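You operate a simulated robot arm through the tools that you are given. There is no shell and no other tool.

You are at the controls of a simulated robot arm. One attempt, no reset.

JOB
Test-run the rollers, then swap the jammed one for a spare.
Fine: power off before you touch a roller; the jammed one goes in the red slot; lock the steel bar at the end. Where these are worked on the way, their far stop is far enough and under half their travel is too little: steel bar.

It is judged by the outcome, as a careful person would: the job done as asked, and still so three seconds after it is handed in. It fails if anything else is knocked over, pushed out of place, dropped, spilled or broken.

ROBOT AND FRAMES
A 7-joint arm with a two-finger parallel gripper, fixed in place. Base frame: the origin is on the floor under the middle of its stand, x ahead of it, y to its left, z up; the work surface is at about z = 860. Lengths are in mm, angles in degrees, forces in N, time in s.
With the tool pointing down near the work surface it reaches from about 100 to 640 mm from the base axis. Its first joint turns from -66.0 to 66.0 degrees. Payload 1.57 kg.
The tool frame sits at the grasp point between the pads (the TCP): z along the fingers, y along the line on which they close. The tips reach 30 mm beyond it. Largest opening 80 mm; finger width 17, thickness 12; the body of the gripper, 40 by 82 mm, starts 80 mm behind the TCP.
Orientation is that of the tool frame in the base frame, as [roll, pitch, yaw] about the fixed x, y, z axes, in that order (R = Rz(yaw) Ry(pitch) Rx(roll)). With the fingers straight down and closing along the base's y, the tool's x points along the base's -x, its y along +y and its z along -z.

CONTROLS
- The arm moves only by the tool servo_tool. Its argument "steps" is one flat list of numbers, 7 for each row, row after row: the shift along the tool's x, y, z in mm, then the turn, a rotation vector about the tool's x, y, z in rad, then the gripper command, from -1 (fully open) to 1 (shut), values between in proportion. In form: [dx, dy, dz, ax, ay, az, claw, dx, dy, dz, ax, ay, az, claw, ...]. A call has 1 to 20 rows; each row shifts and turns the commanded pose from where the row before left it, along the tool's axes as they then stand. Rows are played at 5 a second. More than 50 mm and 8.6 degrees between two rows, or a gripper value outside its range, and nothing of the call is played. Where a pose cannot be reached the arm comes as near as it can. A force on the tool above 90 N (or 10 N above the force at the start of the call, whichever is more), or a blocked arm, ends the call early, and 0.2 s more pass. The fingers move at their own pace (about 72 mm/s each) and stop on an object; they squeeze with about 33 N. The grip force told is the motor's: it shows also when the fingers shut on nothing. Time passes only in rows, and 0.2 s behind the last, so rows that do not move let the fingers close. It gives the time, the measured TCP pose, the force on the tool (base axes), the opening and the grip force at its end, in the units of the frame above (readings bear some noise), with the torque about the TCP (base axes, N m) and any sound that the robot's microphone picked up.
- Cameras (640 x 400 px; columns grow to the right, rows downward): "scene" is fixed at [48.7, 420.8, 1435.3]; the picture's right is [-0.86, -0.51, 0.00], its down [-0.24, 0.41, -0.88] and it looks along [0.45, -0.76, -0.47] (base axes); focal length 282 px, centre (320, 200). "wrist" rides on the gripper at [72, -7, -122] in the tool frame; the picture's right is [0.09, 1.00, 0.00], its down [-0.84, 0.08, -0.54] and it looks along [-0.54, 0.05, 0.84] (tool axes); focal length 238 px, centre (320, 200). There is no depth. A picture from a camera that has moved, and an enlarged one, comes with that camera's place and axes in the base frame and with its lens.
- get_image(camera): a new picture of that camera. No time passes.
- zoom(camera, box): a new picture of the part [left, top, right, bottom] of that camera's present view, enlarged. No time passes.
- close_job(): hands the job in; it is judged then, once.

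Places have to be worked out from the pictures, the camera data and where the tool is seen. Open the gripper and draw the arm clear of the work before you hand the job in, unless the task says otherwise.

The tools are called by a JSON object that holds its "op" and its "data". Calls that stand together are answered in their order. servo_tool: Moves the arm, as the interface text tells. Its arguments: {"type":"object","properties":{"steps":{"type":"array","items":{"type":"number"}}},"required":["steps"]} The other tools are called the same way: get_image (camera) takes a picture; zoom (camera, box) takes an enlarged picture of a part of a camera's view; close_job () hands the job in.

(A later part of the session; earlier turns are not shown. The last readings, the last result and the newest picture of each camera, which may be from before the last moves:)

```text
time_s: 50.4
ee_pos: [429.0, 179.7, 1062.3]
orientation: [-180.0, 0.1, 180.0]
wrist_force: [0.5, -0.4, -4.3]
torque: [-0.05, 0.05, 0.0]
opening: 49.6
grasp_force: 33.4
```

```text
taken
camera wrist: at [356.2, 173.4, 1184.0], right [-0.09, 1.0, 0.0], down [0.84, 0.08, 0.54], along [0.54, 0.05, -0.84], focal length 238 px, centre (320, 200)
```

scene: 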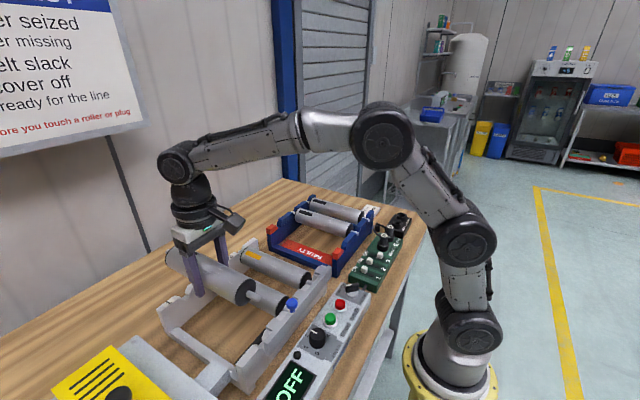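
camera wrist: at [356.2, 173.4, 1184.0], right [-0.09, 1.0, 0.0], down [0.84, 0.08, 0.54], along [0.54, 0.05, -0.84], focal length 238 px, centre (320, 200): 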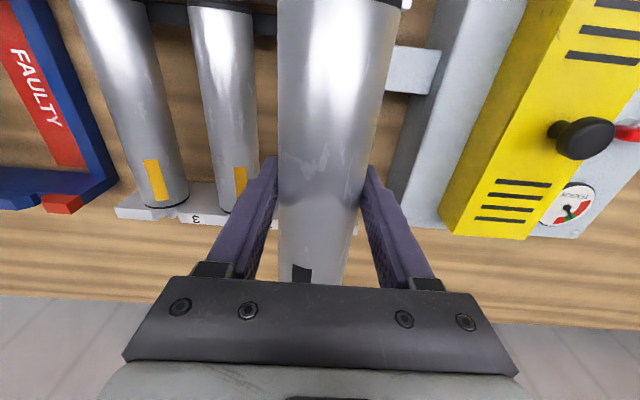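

Roller 1 is clear of the frame. I'll carry it at this height toward the rack, stopping short of the red slot to measure the rack.

{"op": "servo_tool", "data": {"steps": [0, -15, 0, 0, 0, 0, 1, 0, -25, 0, 0, 0, 0, 1, 0, -30, 0, 0, 0, 0, 1, 0, -30, 0, 0, 0, 0, 1, 0, -30, 0, 0, 0, 0, 1, 0, -30, 0, 0, 0, 0, 1, 0, -30, 0, 0, 0, 0, 1, 0, -25, 0, 0, 0, 0, 1, 0, -15, 0, 0, 0, 0, 1, 0, 0, 0, 0, 0, 0, 1]}}

{"op": "get_image", "data": {"camera": "wrist"}}

{"op": "get_image", "data": {"camera": "scene"}}

```text
time_s: 52.6
ee_pos: [428.1, -50.4, 1061.2]
orientation: [-179.9, 0.1, -180.0]
wrist_force: [-0.2, 0.5, -4.7]
torque: [0.01, 0.04, 0.01]
opening: 49.2
grasp_force: 33.2
```

```text
taken
camera wrist: at [354.6, -55.8, 1183.6], right [-0.09, 1.0, 0.0], down [0.84, 0.08, 0.54], along [0.54, 0.05, -0.84], focal length 238 px, centre (320, 200)
```

wrist: 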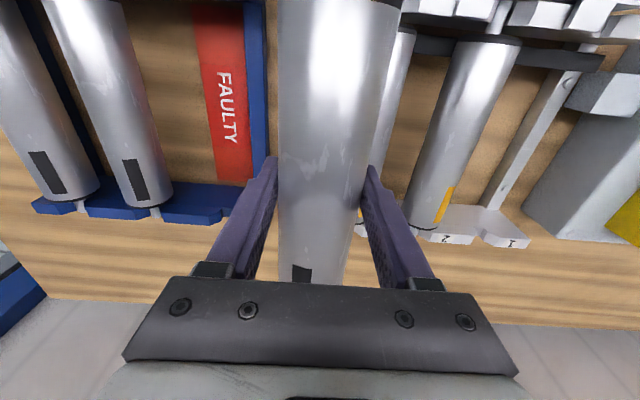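

```text
taken
```

scene: 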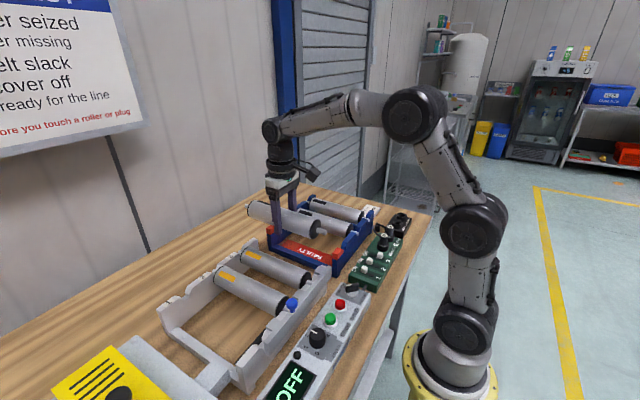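

I can see both spares and the rack's far end. I'll back off in -x to get a clear view of the red slot's near-end notch.

{"op": "servo_tool", "data": {"steps": [25, 0, 0, 0, 0, 0, 1, 30, 0, 0, 0, 0, 0, 1, 25, 0, 0, 0, 0, 0, 1, 0, 0, 0, 0, 0, 0, 1]}}

{"op": "get_image", "data": {"camera": "wrist"}}

{"op": "zoom", "data": {"camera": "wrist", "box": [140, 50, 300, 150]}}

{"op": "zoom", "data": {"camera": "wrist", "box": [100, 200, 300, 300]}}

{"op": "zoom", "data": {"camera": "wrist", "box": [0, 40, 200, 240]}}

```text
time_s: 53.6
ee_pos: [348.9, -49.4, 1062.4]
orientation: [-179.9, 0.1, -179.9]
wrist_force: [0.0, -0.2, -3.2]
torque: [0.01, 0.0, 0.02]
opening: 49.6
grasp_force: 33.3
```

```text
taken
camera wrist: at [275.2, -54.8, 1184.2], right [-0.09, 1.0, 0.0], down [0.84, 0.08, 0.54], along [0.54, 0.05, -0.84], focal length 238 px, centre (320, 200)
```

wrist: 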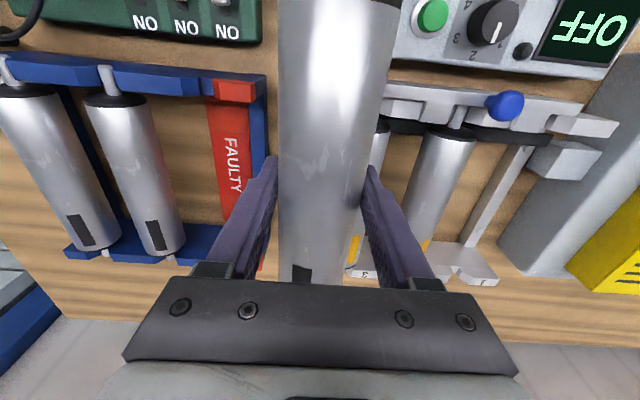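

```text
4.00 times, centred on (220, 100) of wrist
camera zoom: at [275.2, -54.8, 1184.2], right [-0.09, 1.0, 0.0], down [0.84, 0.08, 0.54], along [0.54, 0.05, -0.84], focal length 953 px, centre (720, 600)
```

zoom: 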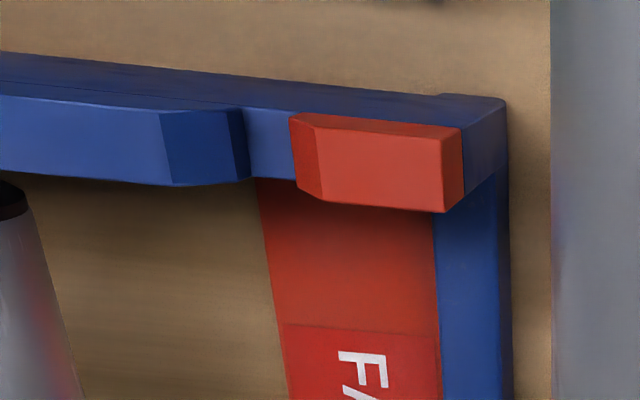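

```text
3.20 times, centred on (200, 250) of wrist
camera zoom: at [275.2, -54.8, 1184.2], right [-0.09, 1.0, 0.0], down [0.84, 0.08, 0.54], along [0.54, 0.05, -0.84], focal length 763 px, centre (704, 40)
```

zoom: 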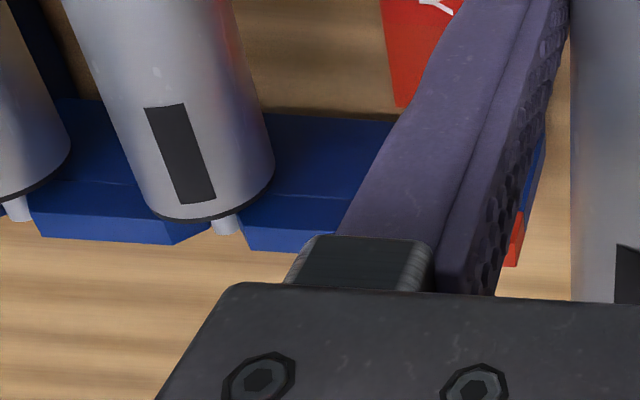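

```text
2.00 times, centred on (100, 140) of wrist
camera zoom: at [275.2, -54.8, 1184.2], right [-0.09, 1.0, 0.0], down [0.84, 0.08, 0.54], along [0.54, 0.05, -0.84], focal length 477 px, centre (760, 320)
```

zoom: 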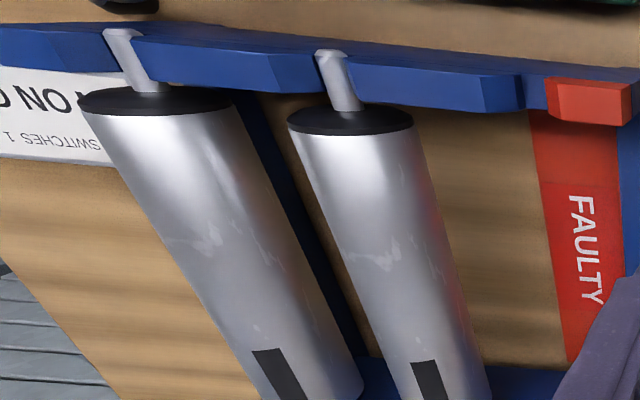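

The red slot's notch is bounded by a long blue bevel and the red block, centred near y ≈ -155, and the rack sits about 2.5 mm closer in x than the frame. I'll move the roller above it.

{"op": "servo_tool", "data": {"steps": [-20, -20, 0, 0, 0, 0, 1, -27, -27, 0, 0, 0, 0, 1, -20.5, -27, 0, 0, 0, 0, 1, -10, -20, 0, 0, 0, 0, 1, 0, -14, 0, 0, 0, 0, 1, 0, 0, 0, 0, 0, 0, 1]}}

{"op": "get_image", "data": {"camera": "wrist"}}

{"op": "zoom", "data": {"camera": "scene", "box": [230, 160, 400, 290]}}

```text
time_s: 55.0
ee_pos: [427.9, -156.8, 1062.8]
orientation: [-179.9, 0.1, -180.0]
wrist_force: [-0.4, 0.3, -3.8]
torque: [0.03, 0.0, -0.05]
opening: 49.4
grasp_force: 33.0
```

```text
taken
camera wrist: at [354.5, -162.9, 1184.1], right [-0.09, 1.0, 0.0], down [0.84, 0.08, 0.54], along [0.54, 0.05, -0.84], focal length 238 px, centre (320, 200)
```

wrist: 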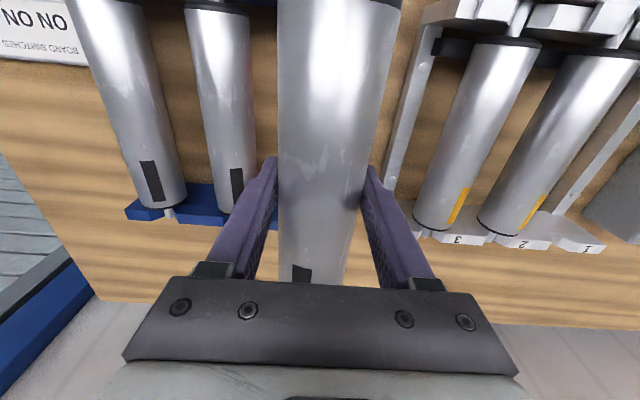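

```text
3.08 times, centred on (315, 225) of scene
camera zoom: at [48.7, 420.7, 1435.3], right [-0.86, -0.51, 0.0], down [-0.24, 0.41, -0.88], along [0.45, -0.76, -0.47], focal length 869 px, centre (335, 123)
```

zoom: 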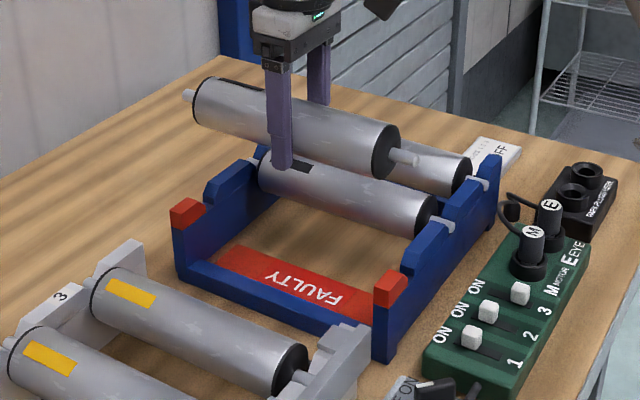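

{"op": "zoom", "data": {"camera": "scene", "box": [310, 220, 390, 280]}}

{"op": "zoom", "data": {"camera": "scene", "box": [255, 195, 335, 255]}}

```text
6.67 times, centred on (350, 250) of scene
camera zoom: at [48.7, 420.7, 1435.3], right [-0.86, -0.51, 0.0], down [-0.24, 0.41, -0.88], along [0.45, -0.76, -0.47], focal length 1883 px, centre (120, -133)
```

zoom: 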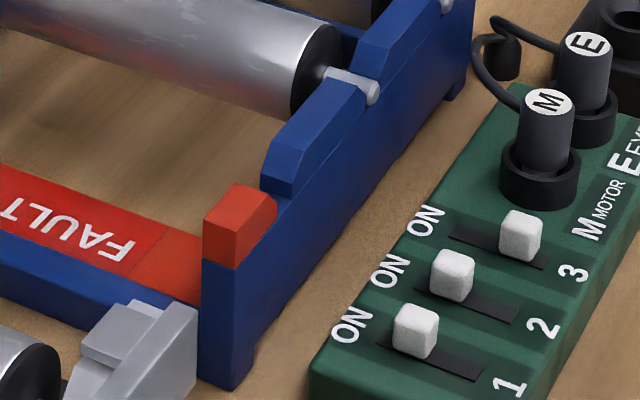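

```text
6.67 times, centred on (295, 225) of scene
camera zoom: at [48.7, 420.7, 1435.3], right [-0.86, -0.51, 0.0], down [-0.24, 0.41, -0.88], along [0.45, -0.76, -0.47], focal length 1883 px, centre (487, 33)
```

zoom: 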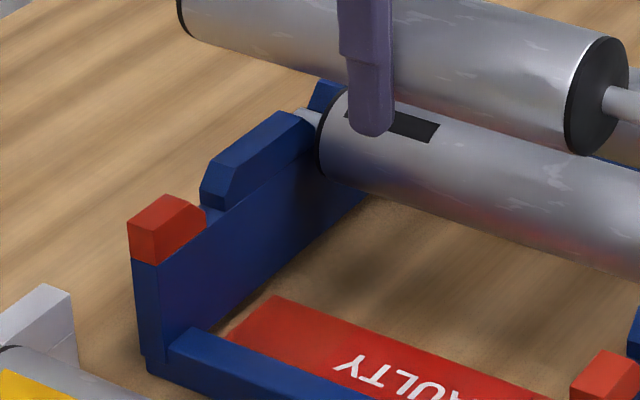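

The held roller's near shaft tip (x ≈ 309) matches spare B's, and the predicted landing point coincides with the red slot. I'll lower it most of the way and check.

{"op": "servo_tool", "data": {"steps": [0, 0, 15, 0, 0, 0, 1, 0, 0, 20, 0, 0, 0, 1, 0, 0, 20, 0, 0, 0, 1, 0, 0, 15, 0, 0, 0, 1, 0, 0, 10, 0, 0, 0, 1, 0, 0, 0, 0, 0, 0, 1]}}

{"op": "zoom", "data": {"camera": "scene", "box": [310, 215, 390, 275]}}

{"op": "zoom", "data": {"camera": "scene", "box": [245, 185, 345, 260]}}

{"op": "get_image", "data": {"camera": "wrist"}}

```text
time_s: 56.4
ee_pos: [426.1, -158.7, 981.3]
orientation: [-179.9, 0.1, -180.0]
wrist_force: [0.1, 0.0, -4.4]
torque: [0.02, 0.02, 0.01]
opening: 49.5
grasp_force: 32.9
```

```text
6.67 times, centred on (350, 245) of scene
camera zoom: at [48.7, 420.7, 1435.3], right [-0.86, -0.51, 0.0], down [-0.24, 0.41, -0.88], along [0.45, -0.76, -0.47], focal length 1883 px, centre (120, -100)
```

zoom: 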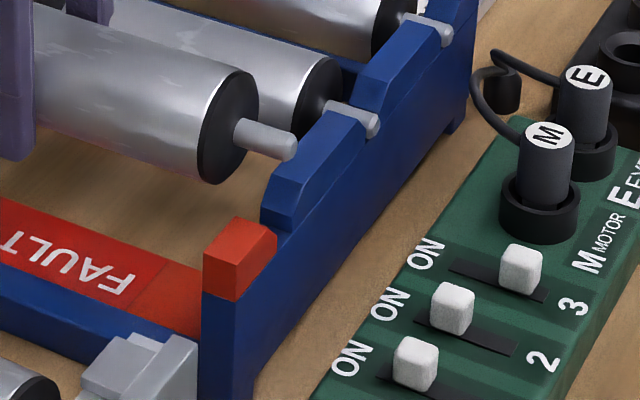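

```text
5.33 times, centred on (295, 222) of scene
camera zoom: at [48.7, 420.7, 1435.3], right [-0.86, -0.51, 0.0], down [-0.24, 0.41, -0.88], along [0.45, -0.76, -0.47], focal length 1506 px, centre (453, 80)
```

zoom: 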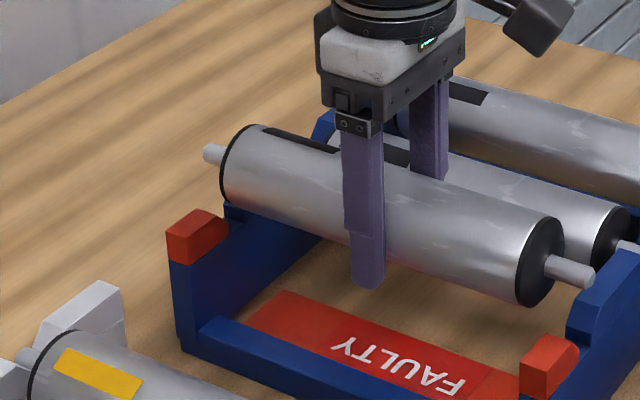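

```text
taken
camera wrist: at [354.1, -165.3, 1103.6], right [-0.09, 1.0, 0.0], down [0.84, 0.08, 0.54], along [0.54, 0.05, -0.84], focal length 238 px, centre (320, 200)
```

wrist: 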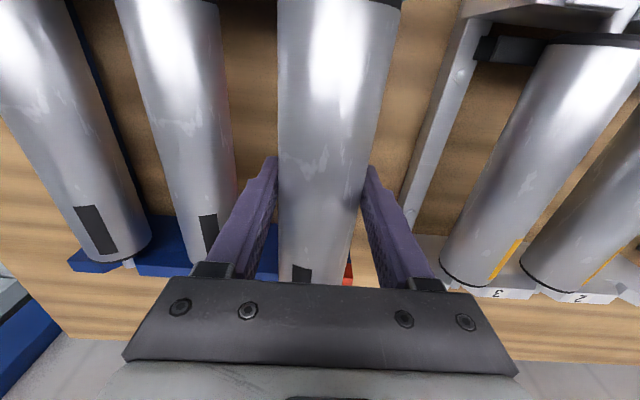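

The shaft tip's projected landing agrees with the slot position extrapolated from spares A and B. I'll nudge 1.5 mm in +y and keep lowering, watching the force.

{"op": "servo_tool", "data": {"steps": [0, 1.5, 6, 0, 0, 0, 1, 0, 0, 6, 0, 0, 0, 1, 0, 0, 6, 0, 0, 0, 1, 0, 0, 4, 0, 0, 0, 1]}}

{"op": "zoom", "data": {"camera": "scene", "box": [310, 215, 390, 275]}}

{"op": "zoom", "data": {"camera": "scene", "box": [245, 185, 345, 260]}}

```text
time_s: 57.4
ee_pos: [427.4, -156.9, 961.3]
orientation: [-179.9, 0.1, -180.0]
wrist_force: [-0.1, -0.1, -3.8]
torque: [-0.01, 0.05, 0.01]
opening: 49.5
grasp_force: 33.0
```

```text
6.67 times, centred on (350, 245) of scene
camera zoom: at [48.7, 420.7, 1435.3], right [-0.86, -0.51, 0.0], down [-0.24, 0.41, -0.88], along [0.45, -0.76, -0.47], focal length 1883 px, centre (120, -100)
```

zoom: 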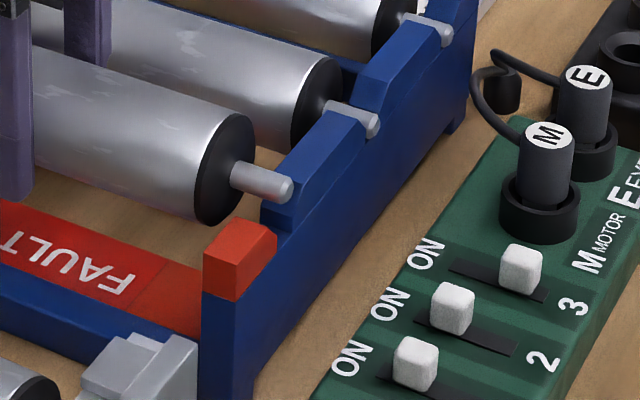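

```text
5.33 times, centred on (295, 222) of scene
camera zoom: at [48.7, 420.7, 1435.3], right [-0.86, -0.51, 0.0], down [-0.24, 0.41, -0.88], along [0.45, -0.76, -0.47], focal length 1506 px, centre (453, 80)
```

zoom: 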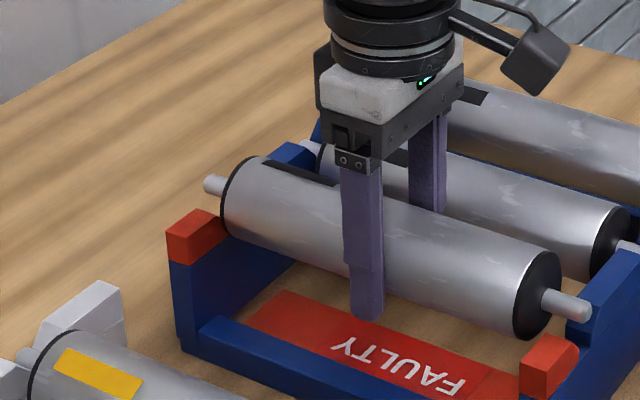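

The shaft is coming down between the blue bump and the red block. Continuing in smaller steps.

{"op": "servo_tool", "data": {"steps": [0, 0, 4, 0, 0, 0, 1, 0, 0, 4, 0, 0, 0, 1, 0, 0, 4, 0, 0, 0, 1]}}

{"op": "servo_tool", "data": {"steps": [0, 0, 3, 0, 0, 0, 1, 0, 0, 3, 0, 0, 0, 1]}}

{"op": "zoom", "data": {"camera": "scene", "box": [310, 215, 390, 275]}}

{"op": "zoom", "data": {"camera": "scene", "box": [245, 185, 345, 260]}}

```text
time_s: 58.2
ee_pos: [426.6, -158.0, 948.4]
orientation: [-179.9, 0.1, -179.9]
wrist_force: [-0.2, -0.4, -4.1]
torque: [-0.01, 0.03, 0.01]
opening: 49.4
grasp_force: 33.4
```

```text
time_s: 58.8
ee_pos: [426.0, -158.4, 943.8]
orientation: [-179.9, 0.3, -180.0]
wrist_force: [-0.4, -2.1, -0.4]
torque: [-0.02, 0.07, 0.04]
opening: 49.7
grasp_force: 33.3
```

```text
6.67 times, centred on (350, 245) of scene
camera zoom: at [48.7, 420.7, 1435.4], right [-0.86, -0.51, 0.0], down [-0.24, 0.41, -0.88], along [0.45, -0.76, -0.47], focal length 1883 px, centre (120, -100)
```

zoom: 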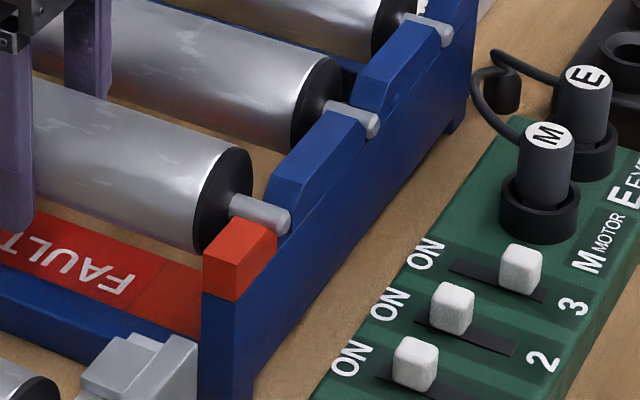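

```text
5.33 times, centred on (295, 222) of scene
camera zoom: at [48.7, 420.7, 1435.4], right [-0.86, -0.51, 0.0], down [-0.24, 0.41, -0.88], along [0.45, -0.76, -0.47], focal length 1506 px, centre (453, 80)
```

zoom: 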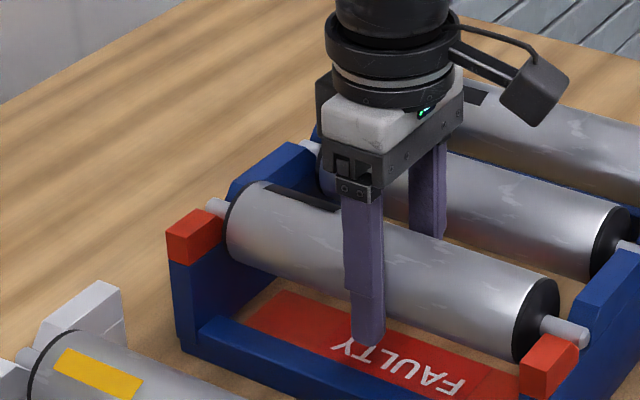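

The load transferred at z ≈ 944, a few mm above the expected seat. I'll look closely at both ends.

{"op": "zoom", "data": {"camera": "scene", "box": [330, 230, 370, 260]}}

{"op": "zoom", "data": {"camera": "scene", "box": [270, 205, 310, 235]}}

{"op": "zoom", "data": {"camera": "wrist", "box": [240, 200, 400, 300]}}

```text
13.33 times, centred on (350, 245) of scene
camera zoom: at [48.7, 420.7, 1435.4], right [-0.86, -0.51, 0.0], down [-0.24, 0.41, -0.88], along [0.45, -0.76, -0.47], focal length 3766 px, centre (-80, -400)
```

zoom: 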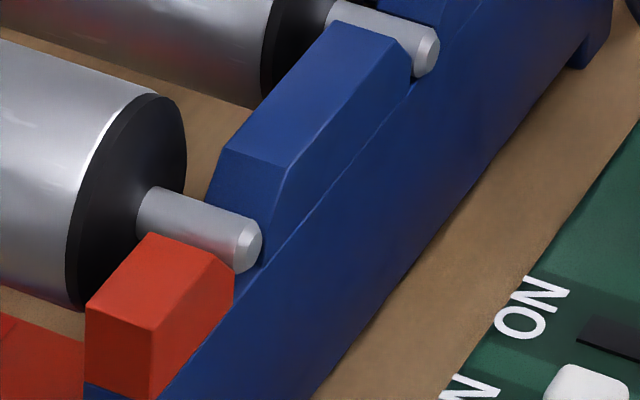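

```text
13.33 times, centred on (290, 220) of scene
camera zoom: at [48.7, 420.7, 1435.4], right [-0.86, -0.51, 0.0], down [-0.24, 0.41, -0.88], along [0.45, -0.76, -0.47], focal length 3766 px, centre (720, -67)
```

zoom: 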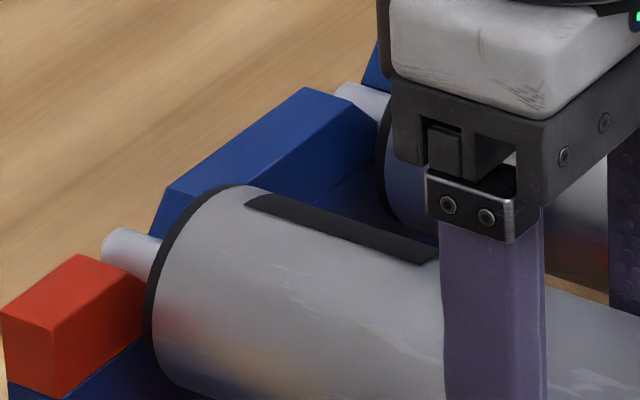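

```text
4.00 times, centred on (320, 250) of wrist
camera zoom: at [354.6, -164.5, 1065.0], right [-0.09, 1.0, 0.0], down [0.83, 0.08, 0.54], along [0.54, 0.05, -0.84], focal length 953 px, centre (320, 0)
```

zoom: 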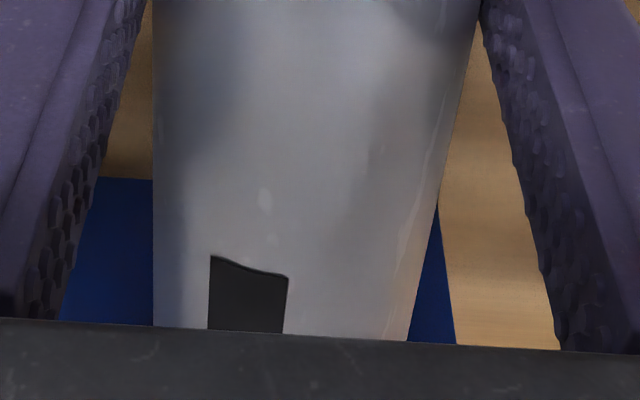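

The near shaft is between the bevels about 3-4 mm above the seat, with a slight -y push from the red side. I'll ease 1 mm to -y and lower gently.

{"op": "servo_tool", "data": {"steps": [0, -1, 0, 0, 0, 0, 1, 0, 0, 1.5, 0, 0, 0, 1]}}

{"op": "servo_tool", "data": {"steps": [0, 0, 1.5, 0, 0, 0, 1, 0, 0, 1, 0, 0, 0, 1]}}

{"op": "zoom", "data": {"camera": "scene", "box": [330, 230, 370, 260]}}

{"op": "zoom", "data": {"camera": "scene", "box": [270, 205, 310, 235]}}

```text
time_s: 59.4
ee_pos: [426.8, -159.2, 940.5]
orientation: [-179.9, 0.1, 179.9]
wrist_force: [1.3, -1.1, -2.6]
torque: [0.0, -0.1, -0.13]
opening: 49.2
grasp_force: 33.1
```

```text
time_s: 60.0
ee_pos: [426.3, -158.9, 937.7]
orientation: [-179.9, -0.1, -179.9]
wrist_force: [0.2, -0.3, -3.7]
torque: [-0.02, -0.01, -0.09]
opening: 49.2
grasp_force: 33.0
```

```text
13.33 times, centred on (350, 245) of scene
camera zoom: at [48.7, 420.7, 1435.4], right [-0.86, -0.51, 0.0], down [-0.24, 0.41, -0.88], along [0.45, -0.76, -0.47], focal length 3766 px, centre (-80, -400)
```

zoom: 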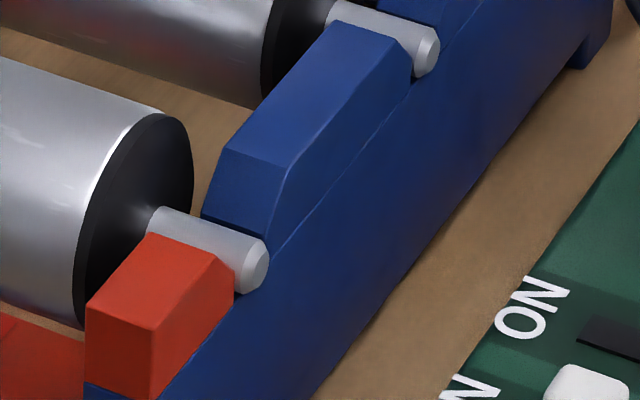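

```text
13.33 times, centred on (290, 220) of scene
camera zoom: at [48.7, 420.7, 1435.4], right [-0.86, -0.51, 0.0], down [-0.24, 0.41, -0.88], along [0.45, -0.76, -0.47], focal length 3766 px, centre (720, -67)
```

zoom: 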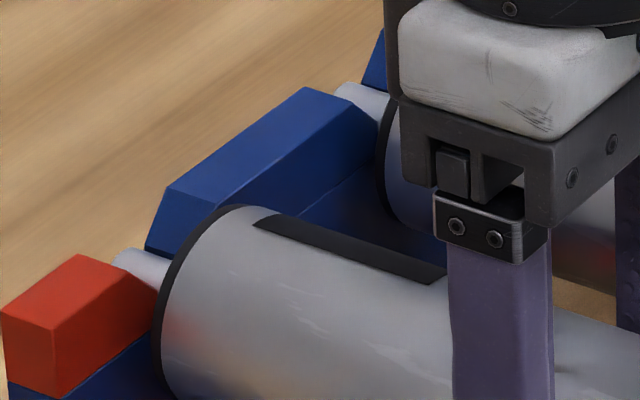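

The shaft dropped into the slot but the gripper still carries it (-3.7 N). I'll lower in 1 mm steps until the load is gone.

{"op": "servo_tool", "data": {"steps": [0, 0, 1, 0, 0, 0, 1, 0, 0, 1, 0, 0, 0, 1]}}

{"op": "servo_tool", "data": {"steps": [0, 0, 1, 0, 0, 0, 1, 0, 0, 1, 0, 0, 0, 1]}}

{"op": "zoom", "data": {"camera": "scene", "box": [330, 230, 370, 260]}}

{"op": "zoom", "data": {"camera": "scene", "box": [270, 205, 310, 235]}}

```text
time_s: 60.6
ee_pos: [426.2, -159.0, 938.5]
orientation: [-179.7, 0.1, 180.0]
wrist_force: [2.7, -4.7, 2.5]
torque: [0.01, 0.86, -0.05]
opening: 49.4
grasp_force: 32.8
```

```text
time_s: 61.2
ee_pos: [428.0, -157.9, 937.6]
orientation: [-179.8, 0.3, -179.9]
wrist_force: [-11.5, -2.5, 26.1]
torque: [-0.01, 0.16, -0.05]
opening: 49.4
grasp_force: 32.6
```

```text
13.33 times, centred on (350, 245) of scene
camera zoom: at [48.0, 420.8, 1435.3], right [-0.86, -0.51, 0.0], down [-0.24, 0.41, -0.88], along [0.45, -0.76, -0.47], focal length 3766 px, centre (-80, -400)
```

zoom: 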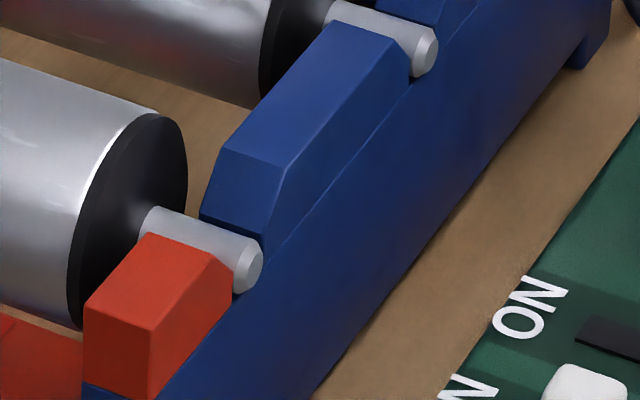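

```text
13.33 times, centred on (290, 220) of scene
camera zoom: at [48.0, 420.8, 1435.3], right [-0.86, -0.51, 0.0], down [-0.24, 0.41, -0.88], along [0.45, -0.76, -0.47], focal length 3766 px, centre (720, -67)
```

zoom: 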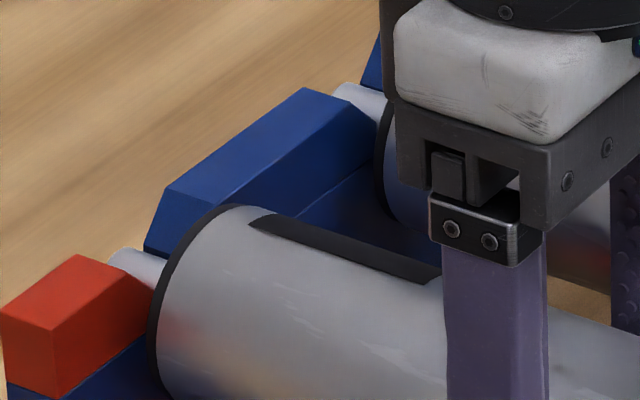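

The roller is seated: contact force is +26 N at TCP z ≈ 937.6, the same height as in the frame. I'll ease the push, open and rise.

{"op": "servo_tool", "data": {"steps": [0, 0, -3, 0, 0, 0, 1, 0, 0, 0, 0, 0, 0, 0.1, 0, 0, 0, 0, 0, 0, -0.5, 0, 0, 0, 0, 0, 0, -0.6, 0, 0, -15, 0, 0, 0, -0.6, 0, 0, -25, 0, 0, 0, -0.6, 0, 0, -40, 0, 0, 0, -0.6, 0, 0, -40, 0, 0, 0, -0.6]}}

{"op": "get_image", "data": {"camera": "scene"}}

{"op": "get_image", "data": {"camera": "wrist"}}

{"op": "zoom", "data": {"camera": "scene", "box": [260, 185, 390, 285]}}

```text
time_s: 63.0
ee_pos: [426.8, -161.1, 1057.9]
orientation: [-179.9, 0.0, 180.0]
wrist_force: [0.6, -0.3, -1.2]
torque: [0.01, 0.0, -0.01]
opening: 64.0
grasp_force: 0.1
```

```text
taken
```

scene: 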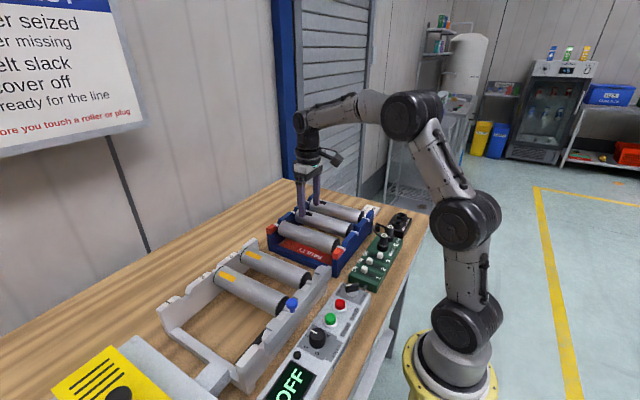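

```text
taken
camera wrist: at [354.3, -166.6, 1179.9], right [-0.09, 1.0, 0.0], down [0.84, 0.08, 0.54], along [0.54, 0.05, -0.84], focal length 238 px, centre (320, 200)
```

wrist: 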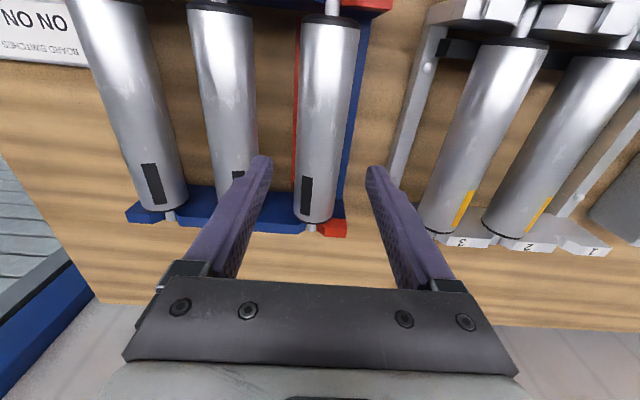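

```text
4.00 times, centred on (325, 235) of scene
camera zoom: at [48.7, 420.8, 1435.3], right [-0.86, -0.51, 0.0], down [-0.24, 0.41, -0.88], along [0.45, -0.76, -0.47], focal length 1130 px, centre (300, 60)
```

zoom: 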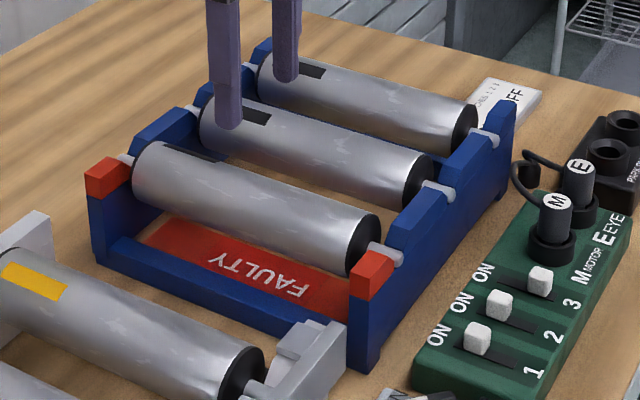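

The jammed roller sits in the red slot. Next I measure spare B (the middle roller of the rack).

{"op": "zoom", "data": {"camera": "wrist", "box": [160, 0, 380, 130]}}

{"op": "zoom", "data": {"camera": "wrist", "box": [160, 120, 380, 250]}}

```text
2.91 times, centred on (270, 65) of wrist
camera zoom: at [354.3, -166.6, 1179.9], right [-0.09, 1.0, 0.0], down [0.84, 0.08, 0.54], along [0.54, 0.05, -0.84], focal length 693 px, centre (466, 593)
```

zoom: 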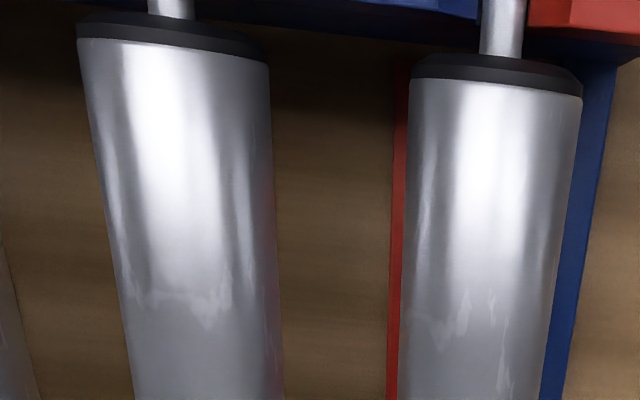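

```text
2.91 times, centred on (270, 185) of wrist
camera zoom: at [354.3, -166.6, 1179.9], right [-0.09, 1.0, 0.0], down [0.84, 0.08, 0.54], along [0.54, 0.05, -0.84], focal length 693 px, centre (466, 244)
```

zoom: 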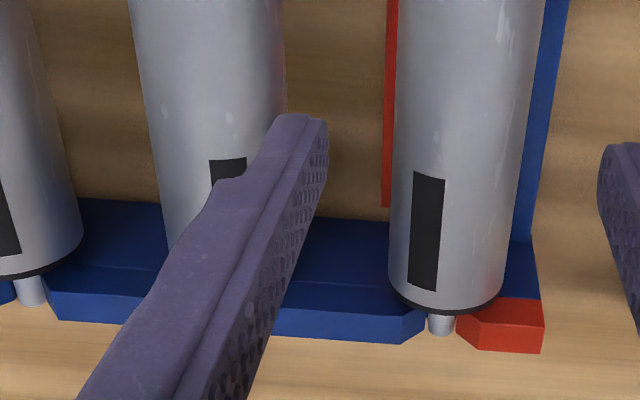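

Spare B is parallel, 89.5 mm to the -y side and at the same x as the roller just placed; the axis is at z ≈ 937. I'll move over it and verify.

{"op": "servo_tool", "data": {"steps": [0, -20, 0, 0, 0, 0, -0.6, 0, -30, 0, 0, 0, 0, -0.6, 0, -25, 0, 0, 0, 0, -0.6, 0, -14.5, 20, 0, 0, 0, -0.6, 0, 0, 0, 0, 0, 0, -0.6]}}

{"op": "get_image", "data": {"camera": "wrist"}}

{"op": "zoom", "data": {"camera": "wrist", "box": [220, 0, 420, 125]}}

{"op": "zoom", "data": {"camera": "wrist", "box": [220, 125, 420, 250]}}

```text
time_s: 64.2
ee_pos: [428.1, -249.5, 1039.4]
orientation: [-179.8, 0.1, 180.0]
wrist_force: [-0.5, 0.8, -0.3]
torque: [0.0, 0.02, 0.0]
opening: 64.0
grasp_force: 0.0
```

```text
taken
camera wrist: at [354.2, -256.6, 1161.1], right [-0.09, 1.0, 0.0], down [0.84, 0.08, 0.54], along [0.54, 0.05, -0.84], focal length 238 px, centre (320, 200)
```

wrist: 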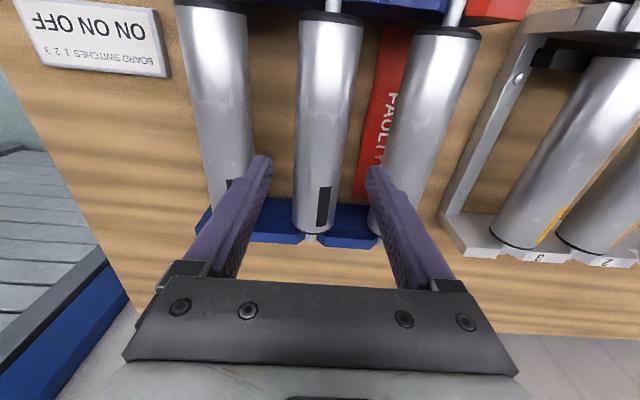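

```text
3.20 times, centred on (320, 62) of wrist
camera zoom: at [354.2, -256.6, 1161.1], right [-0.09, 1.0, 0.0], down [0.84, 0.08, 0.54], along [0.54, 0.05, -0.84], focal length 763 px, centre (320, 640)
```

zoom: 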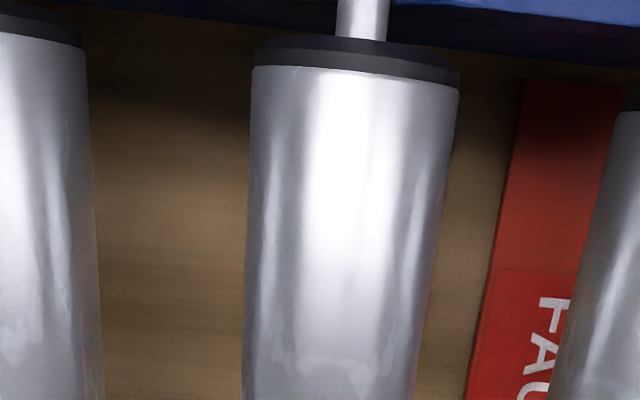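

```text
3.20 times, centred on (320, 188) of wrist
camera zoom: at [354.2, -256.6, 1161.1], right [-0.09, 1.0, 0.0], down [0.84, 0.08, 0.54], along [0.54, 0.05, -0.84], focal length 763 px, centre (320, 240)
```

zoom: 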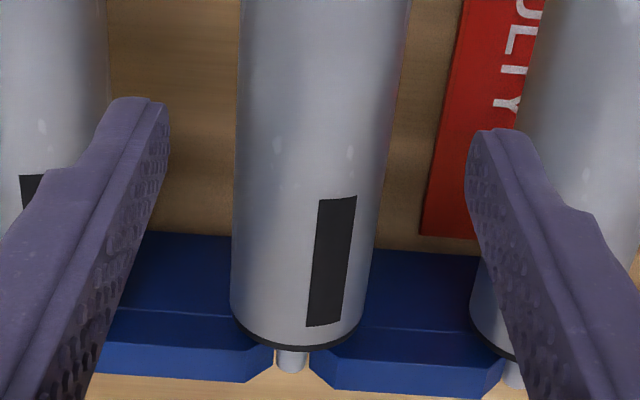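

Spare B is exactly centred between the fingers. I'll descend to axis height and grip it.

{"op": "servo_tool", "data": {"steps": [0, 0, 30, 0, 0, 0, -0.6, 0, 0, 30, 0, 0, 0, -0.6, 0, 0, 25, 0, 0, 0, -0.6, 0, 0, 12, 0, 0, 0, -0.6, 0, 0, 5, 0, 0, 0, -0.6, 0, 0, 0, 0, 0, 0, -0.6]}}

{"op": "servo_tool", "data": {"steps": [0, 0, 0, 0, 0, 0, 0, 0, 0, 0, 0, 0, 0, 1, 0, 0, 0, 0, 0, 0, 1, 0, 0, 0, 0, 0, 0, 1]}}

{"op": "get_image", "data": {"camera": "wrist"}}

```text
time_s: 65.6
ee_pos: [426.9, -249.4, 937.5]
orientation: [-179.9, 0.1, 180.0]
wrist_force: [0.3, 0.2, 0.1]
torque: [-0.01, -0.01, -0.05]
opening: 63.8
grasp_force: 0.1
```

```text
time_s: 66.6
ee_pos: [427.6, -249.1, 936.8]
orientation: [-179.8, 0.1, -180.0]
wrist_force: [0.5, -5.5, 0.1]
torque: [-0.07, -0.1, 0.01]
opening: 49.5
grasp_force: 32.6
```

```text
taken
camera wrist: at [353.7, -255.0, 1058.4], right [-0.09, 1.0, 0.0], down [0.84, 0.08, 0.54], along [0.54, 0.05, -0.84], focal length 238 px, centre (320, 200)
```

wrist: 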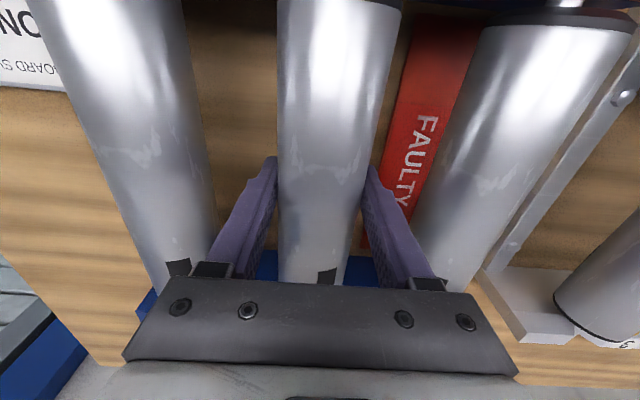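

Gripped at 49.5 mm. I'll relieve the small lateral load and lift slowly.

{"op": "servo_tool", "data": {"steps": [0, -0.5, 0, 0, 0, 0, 1, 0, 0, -1, 0, 0, 0, 1, 0, 0, -1, 0, 0, 0, 1, 0, 0, -2, 0, 0, 0, 1, 0, 0, -3, 0, 0, 0, 1]}}

{"op": "zoom", "data": {"camera": "scene", "box": [260, 175, 390, 275]}}

```text
time_s: 67.8
ee_pos: [428.7, -247.0, 945.1]
orientation: [180.0, 0.1, -179.9]
wrist_force: [-0.8, -1.1, -3.0]
torque: [0.0, -0.21, -0.11]
opening: 49.6
grasp_force: 32.6
```

```text
4.00 times, centred on (325, 225) of scene
camera zoom: at [48.7, 420.7, 1435.4], right [-0.86, -0.51, 0.0], down [-0.24, 0.41, -0.88], along [0.45, -0.76, -0.47], focal length 1130 px, centre (300, 100)
```

zoom: 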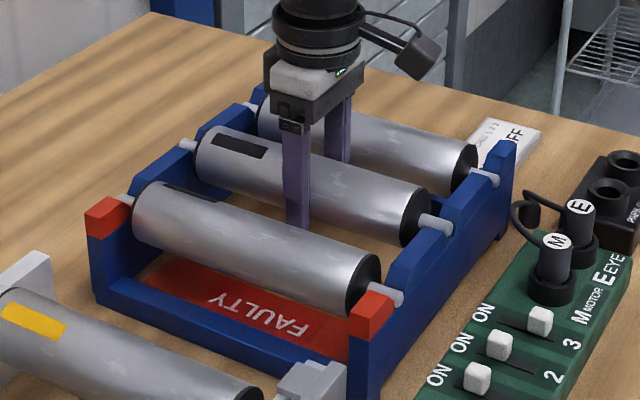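

Spare B is rising with the gripper. I'll continue lifting to clear everything.

{"op": "servo_tool", "data": {"steps": [0, 0, -4, 0, 0, 0, 1, 0, 0, -5, 0, 0, 0, 1, 0, 0, -6, 0, 0, 0, 1, 0, 0, -8, 0, 0, 0, 1, 0, 0, -10, 0, 0, 0, 1, 0, 0, -12, 0, 0, 0, 1, 0, 0, -15, 0, 0, 0, 1, 0, 0, -15, 0, 0, 0, 1, 0, 0, -15, 0, 0, 0, 1, 0, 0, -15, 0, 0, 0, 1, 0, 0, -12, 0, 0, 0, 1]}}

{"op": "get_image", "data": {"camera": "scene"}}

```text
time_s: 70.2
ee_pos: [427.4, -247.4, 1060.1]
orientation: [-179.8, 0.1, 180.0]
wrist_force: [0.4, 0.0, -3.6]
torque: [0.01, 0.03, 0.0]
opening: 49.5
grasp_force: 32.4
```

```text
taken
```

scene: 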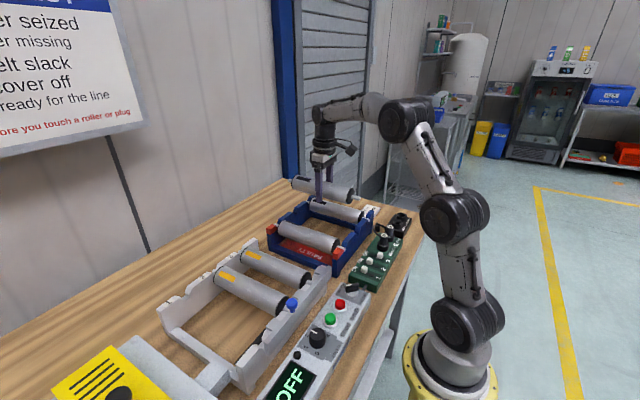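

Clear of the rack. I'll carry the spare back over frame slot 1 at this height.

{"op": "servo_tool", "data": {"steps": [-2, 15, -5, 0, 0, 0, 1, 0, 25, 0, 0, 0, 0, 1, 0, 30, 0, 0, 0, 0, 1, 0, 30, 0, 0, 0, 0, 1, 0, 30, 0, 0, 0, 0, 1, 0, 30, 0, 0, 0, 0, 1, 0, 30, 0, 0, 0, 0, 1, 0, 30, 0, 0, 0, 0, 1, 0, 30, 0, 0, 0, 0, 1, 0, 30, 0, 0, 0, 0, 1, 0, 30, 0, 0, 0, 0, 1, 0, 30, 0, 0, 0, 0, 1, 0, 30, 0, 0, 0, 0, 1, 0, 25, 0, 0, 0, 0, 1, 0, 20, 0, 0, 0, 0, 1, 0, 12, 0, 0, 0, 0, 1, 0, 0, 0, 0, 0, 0, 1]}}

{"op": "get_image", "data": {"camera": "wrist"}}

{"op": "get_image", "data": {"camera": "scene"}}

```text
time_s: 73.8
ee_pos: [428.6, 179.6, 1061.4]
orientation: [-179.9, 0.1, 180.0]
wrist_force: [0.1, 0.7, -4.1]
torque: [0.0, 0.03, 0.0]
opening: 49.4
grasp_force: 33.4
```

```text
taken
camera wrist: at [354.7, 173.9, 1184.4], right [-0.09, 1.0, 0.0], down [0.84, 0.08, 0.54], along [0.54, 0.05, -0.84], focal length 238 px, centre (320, 200)
```

wrist: 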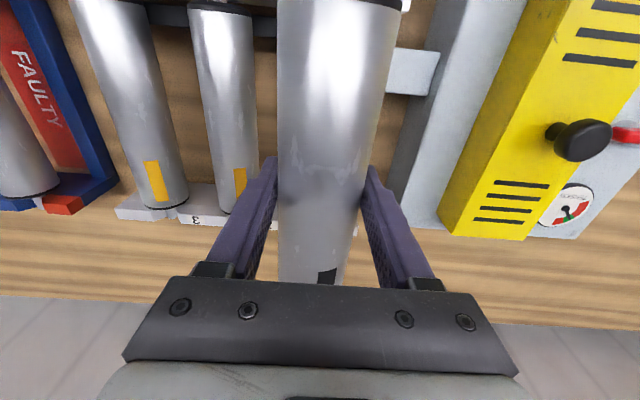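

```text
taken
```

scene: 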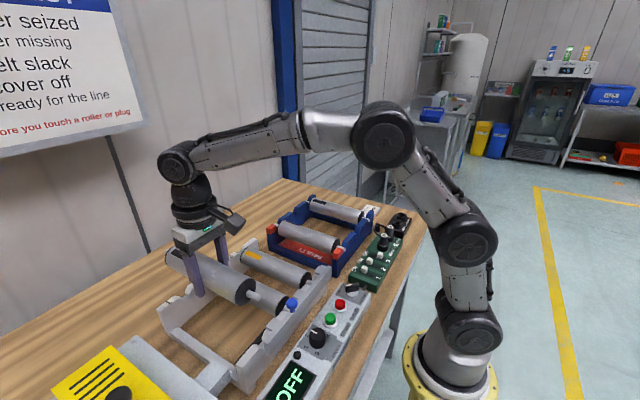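

The spare hangs where roller 1 was when I lifted it out. I'll lower it toward slot 1 and check both ends on the way.

{"op": "servo_tool", "data": {"steps": [0, -0.5, 15, 0, 0, 0, 1, 0, 0, 20, 0, 0, 0, 1, 0, 0, 20, 0, 0, 0, 1, 0, 0, 18, 0, 0, 0, 1, 0, 0, 12, 0, 0, 0, 1, 0, 0, 8, 0, 0, 0, 1, 0, 0, 0, 0, 0, 0, 1]}}

{"op": "zoom", "data": {"camera": "scene", "box": [230, 290, 310, 350]}}

{"op": "zoom", "data": {"camera": "scene", "box": [150, 260, 230, 320]}}

{"op": "zoom", "data": {"camera": "scene", "box": [130, 220, 330, 370]}}

```text
time_s: 75.4
ee_pos: [426.9, 179.8, 968.7]
orientation: [-180.0, 0.2, 180.0]
wrist_force: [-0.6, 0.6, -4.1]
torque: [0.01, 0.01, 0.01]
opening: 49.4
grasp_force: 33.6
```

```text
6.67 times, centred on (270, 320) of scene
camera zoom: at [48.7, 420.8, 1435.3], right [-0.86, -0.51, 0.0], down [-0.24, 0.41, -0.88], along [0.45, -0.76, -0.47], focal length 1883 px, centre (653, -600)
```

zoom: 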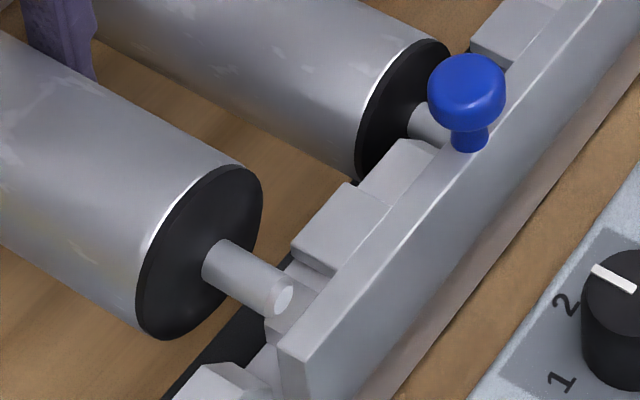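

```text
6.67 times, centred on (190, 290) of scene
camera zoom: at [48.7, 420.8, 1435.3], right [-0.86, -0.51, 0.0], down [-0.24, 0.41, -0.88], along [0.45, -0.76, -0.47], focal length 1883 px, centre (1187, -400)
```

zoom: 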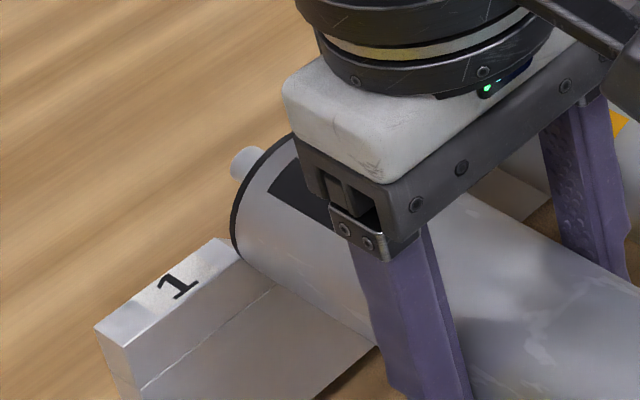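

```text
2.67 times, centred on (230, 295) of scene
camera zoom: at [48.7, 420.8, 1435.3], right [-0.86, -0.51, 0.0], down [-0.24, 0.41, -0.88], along [0.45, -0.76, -0.47], focal length 753 px, centre (560, -53)
```

zoom: 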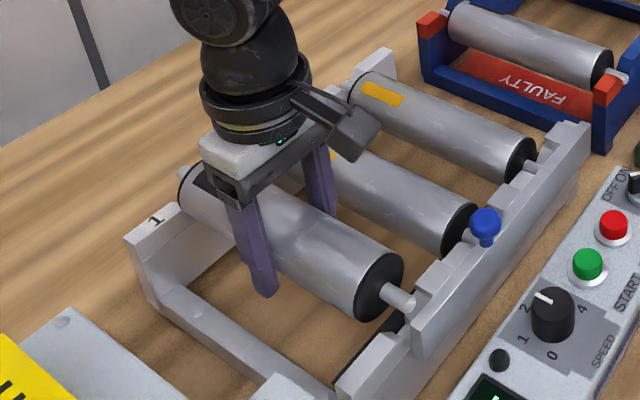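

Alignment projects correctly onto the seat. I'll lower on in small steps with force checks.

{"op": "servo_tool", "data": {"steps": [0, 0, 5, 0, 0, 0, 1, 0, 0, 5, 0, 0, 0, 1, 0, 0, 4, 0, 0, 0, 1, 0, 0, 3, 0, 0, 0, 1]}}

{"op": "servo_tool", "data": {"steps": [0, 0, 2, 0, 0, 0, 1, 0, 0, 2, 0, 0, 0, 1]}}

{"op": "servo_tool", "data": {"steps": [0, 0, 2, 0, 0, 0, 1, 0, 0, 1, 0, 0, 0, 1]}}

{"op": "zoom", "data": {"camera": "scene", "box": [230, 300, 310, 360]}}

{"op": "zoom", "data": {"camera": "scene", "box": [150, 260, 230, 320]}}

```text
time_s: 76.4
ee_pos: [428.5, 178.9, 952.1]
orientation: [-179.9, 0.1, 179.9]
wrist_force: [0.5, 0.2, -3.7]
torque: [0.0, 0.04, 0.05]
opening: 49.4
grasp_force: 32.6
```

```text
time_s: 77.0
ee_pos: [429.0, 178.4, 947.5]
orientation: [-180.0, 0.0, 180.0]
wrist_force: [0.0, -0.5, -4.4]
torque: [0.01, 0.03, -0.01]
opening: 49.3
grasp_force: 32.8
```

```text
time_s: 77.6
ee_pos: [427.3, 177.9, 945.5]
orientation: [-180.0, 0.1, 180.0]
wrist_force: [0.0, -0.3, -3.9]
torque: [0.01, 0.03, 0.0]
opening: 49.5
grasp_force: 33.0
```

```text
6.67 times, centred on (270, 330) of scene
camera zoom: at [48.7, 420.8, 1435.3], right [-0.86, -0.51, 0.0], down [-0.24, 0.41, -0.88], along [0.45, -0.76, -0.47], focal length 1883 px, centre (653, -667)
```

zoom: 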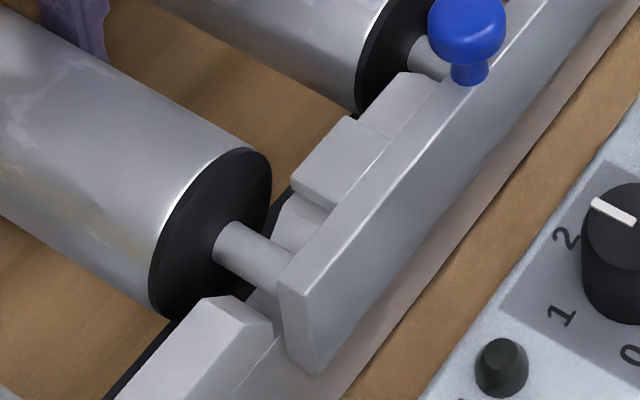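

```text
6.67 times, centred on (190, 290) of scene
camera zoom: at [48.7, 420.8, 1435.3], right [-0.86, -0.51, 0.0], down [-0.24, 0.41, -0.88], along [0.45, -0.76, -0.47], focal length 1883 px, centre (1187, -400)
```

zoom: 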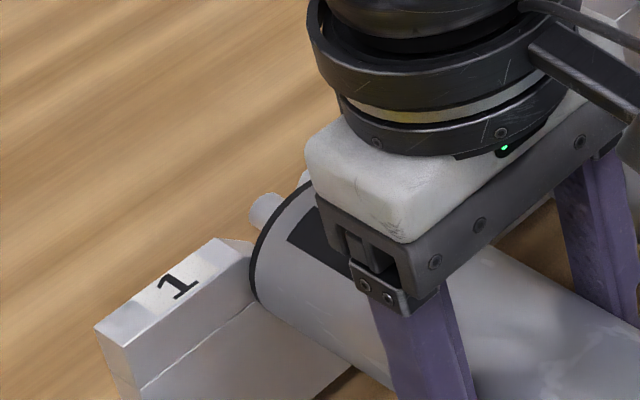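

Entering the slot with the full weight still on the gripper. I'll add a slight +y trim and continue in ~1.5 mm steps.

{"op": "servo_tool", "data": {"steps": [0, 0.7, 1.5, 0, 0, 0, 1, 0, 0, 1.5, 0, 0, 0, 1]}}

{"op": "servo_tool", "data": {"steps": [0, 0, 1.5, 0, 0, 0, 1, 0, 0, 1.5, 0, 0, 0, 1]}}

{"op": "zoom", "data": {"camera": "scene", "box": [230, 300, 310, 360]}}

{"op": "zoom", "data": {"camera": "scene", "box": [150, 260, 230, 320]}}

```text
time_s: 78.2
ee_pos: [428.7, 177.0, 943.3]
orientation: [-179.9, 0.1, 180.0]
wrist_force: [0.1, 0.6, -3.7]
torque: [0.03, 0.02, -0.01]
opening: 49.3
grasp_force: 33.1
```

```text
time_s: 78.8
ee_pos: [428.7, 178.8, 940.5]
orientation: [-179.9, 0.1, 180.0]
wrist_force: [1.4, 1.4, -1.6]
torque: [-0.03, 0.31, -0.2]
opening: 49.3
grasp_force: 33.6
```

```text
6.67 times, centred on (270, 330) of scene
camera zoom: at [48.7, 420.8, 1435.3], right [-0.86, -0.51, 0.0], down [-0.24, 0.41, -0.88], along [0.45, -0.76, -0.47], focal length 1883 px, centre (653, -667)
```

zoom: 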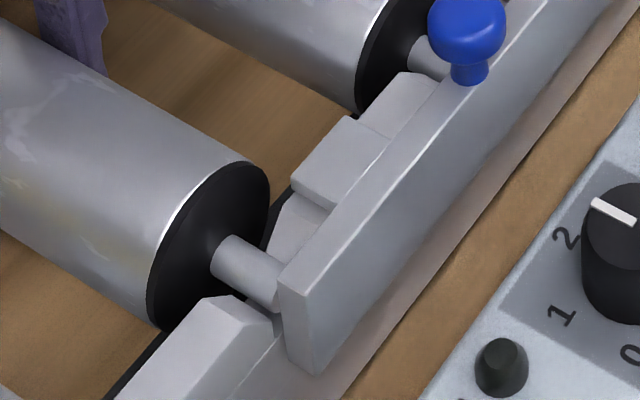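

```text
6.67 times, centred on (190, 290) of scene
camera zoom: at [48.7, 420.8, 1435.3], right [-0.86, -0.51, 0.0], down [-0.24, 0.41, -0.88], along [0.45, -0.76, -0.47], focal length 1883 px, centre (1187, -400)
```

zoom: 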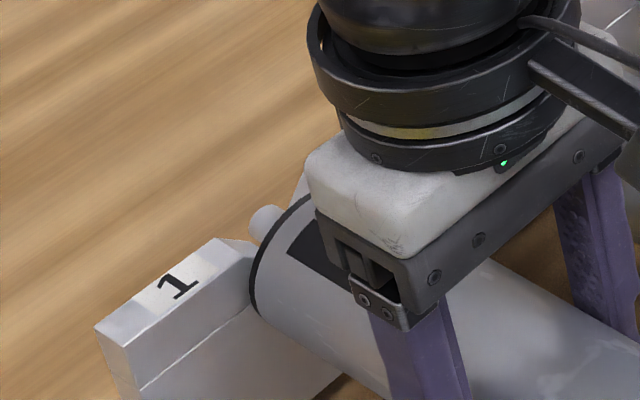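

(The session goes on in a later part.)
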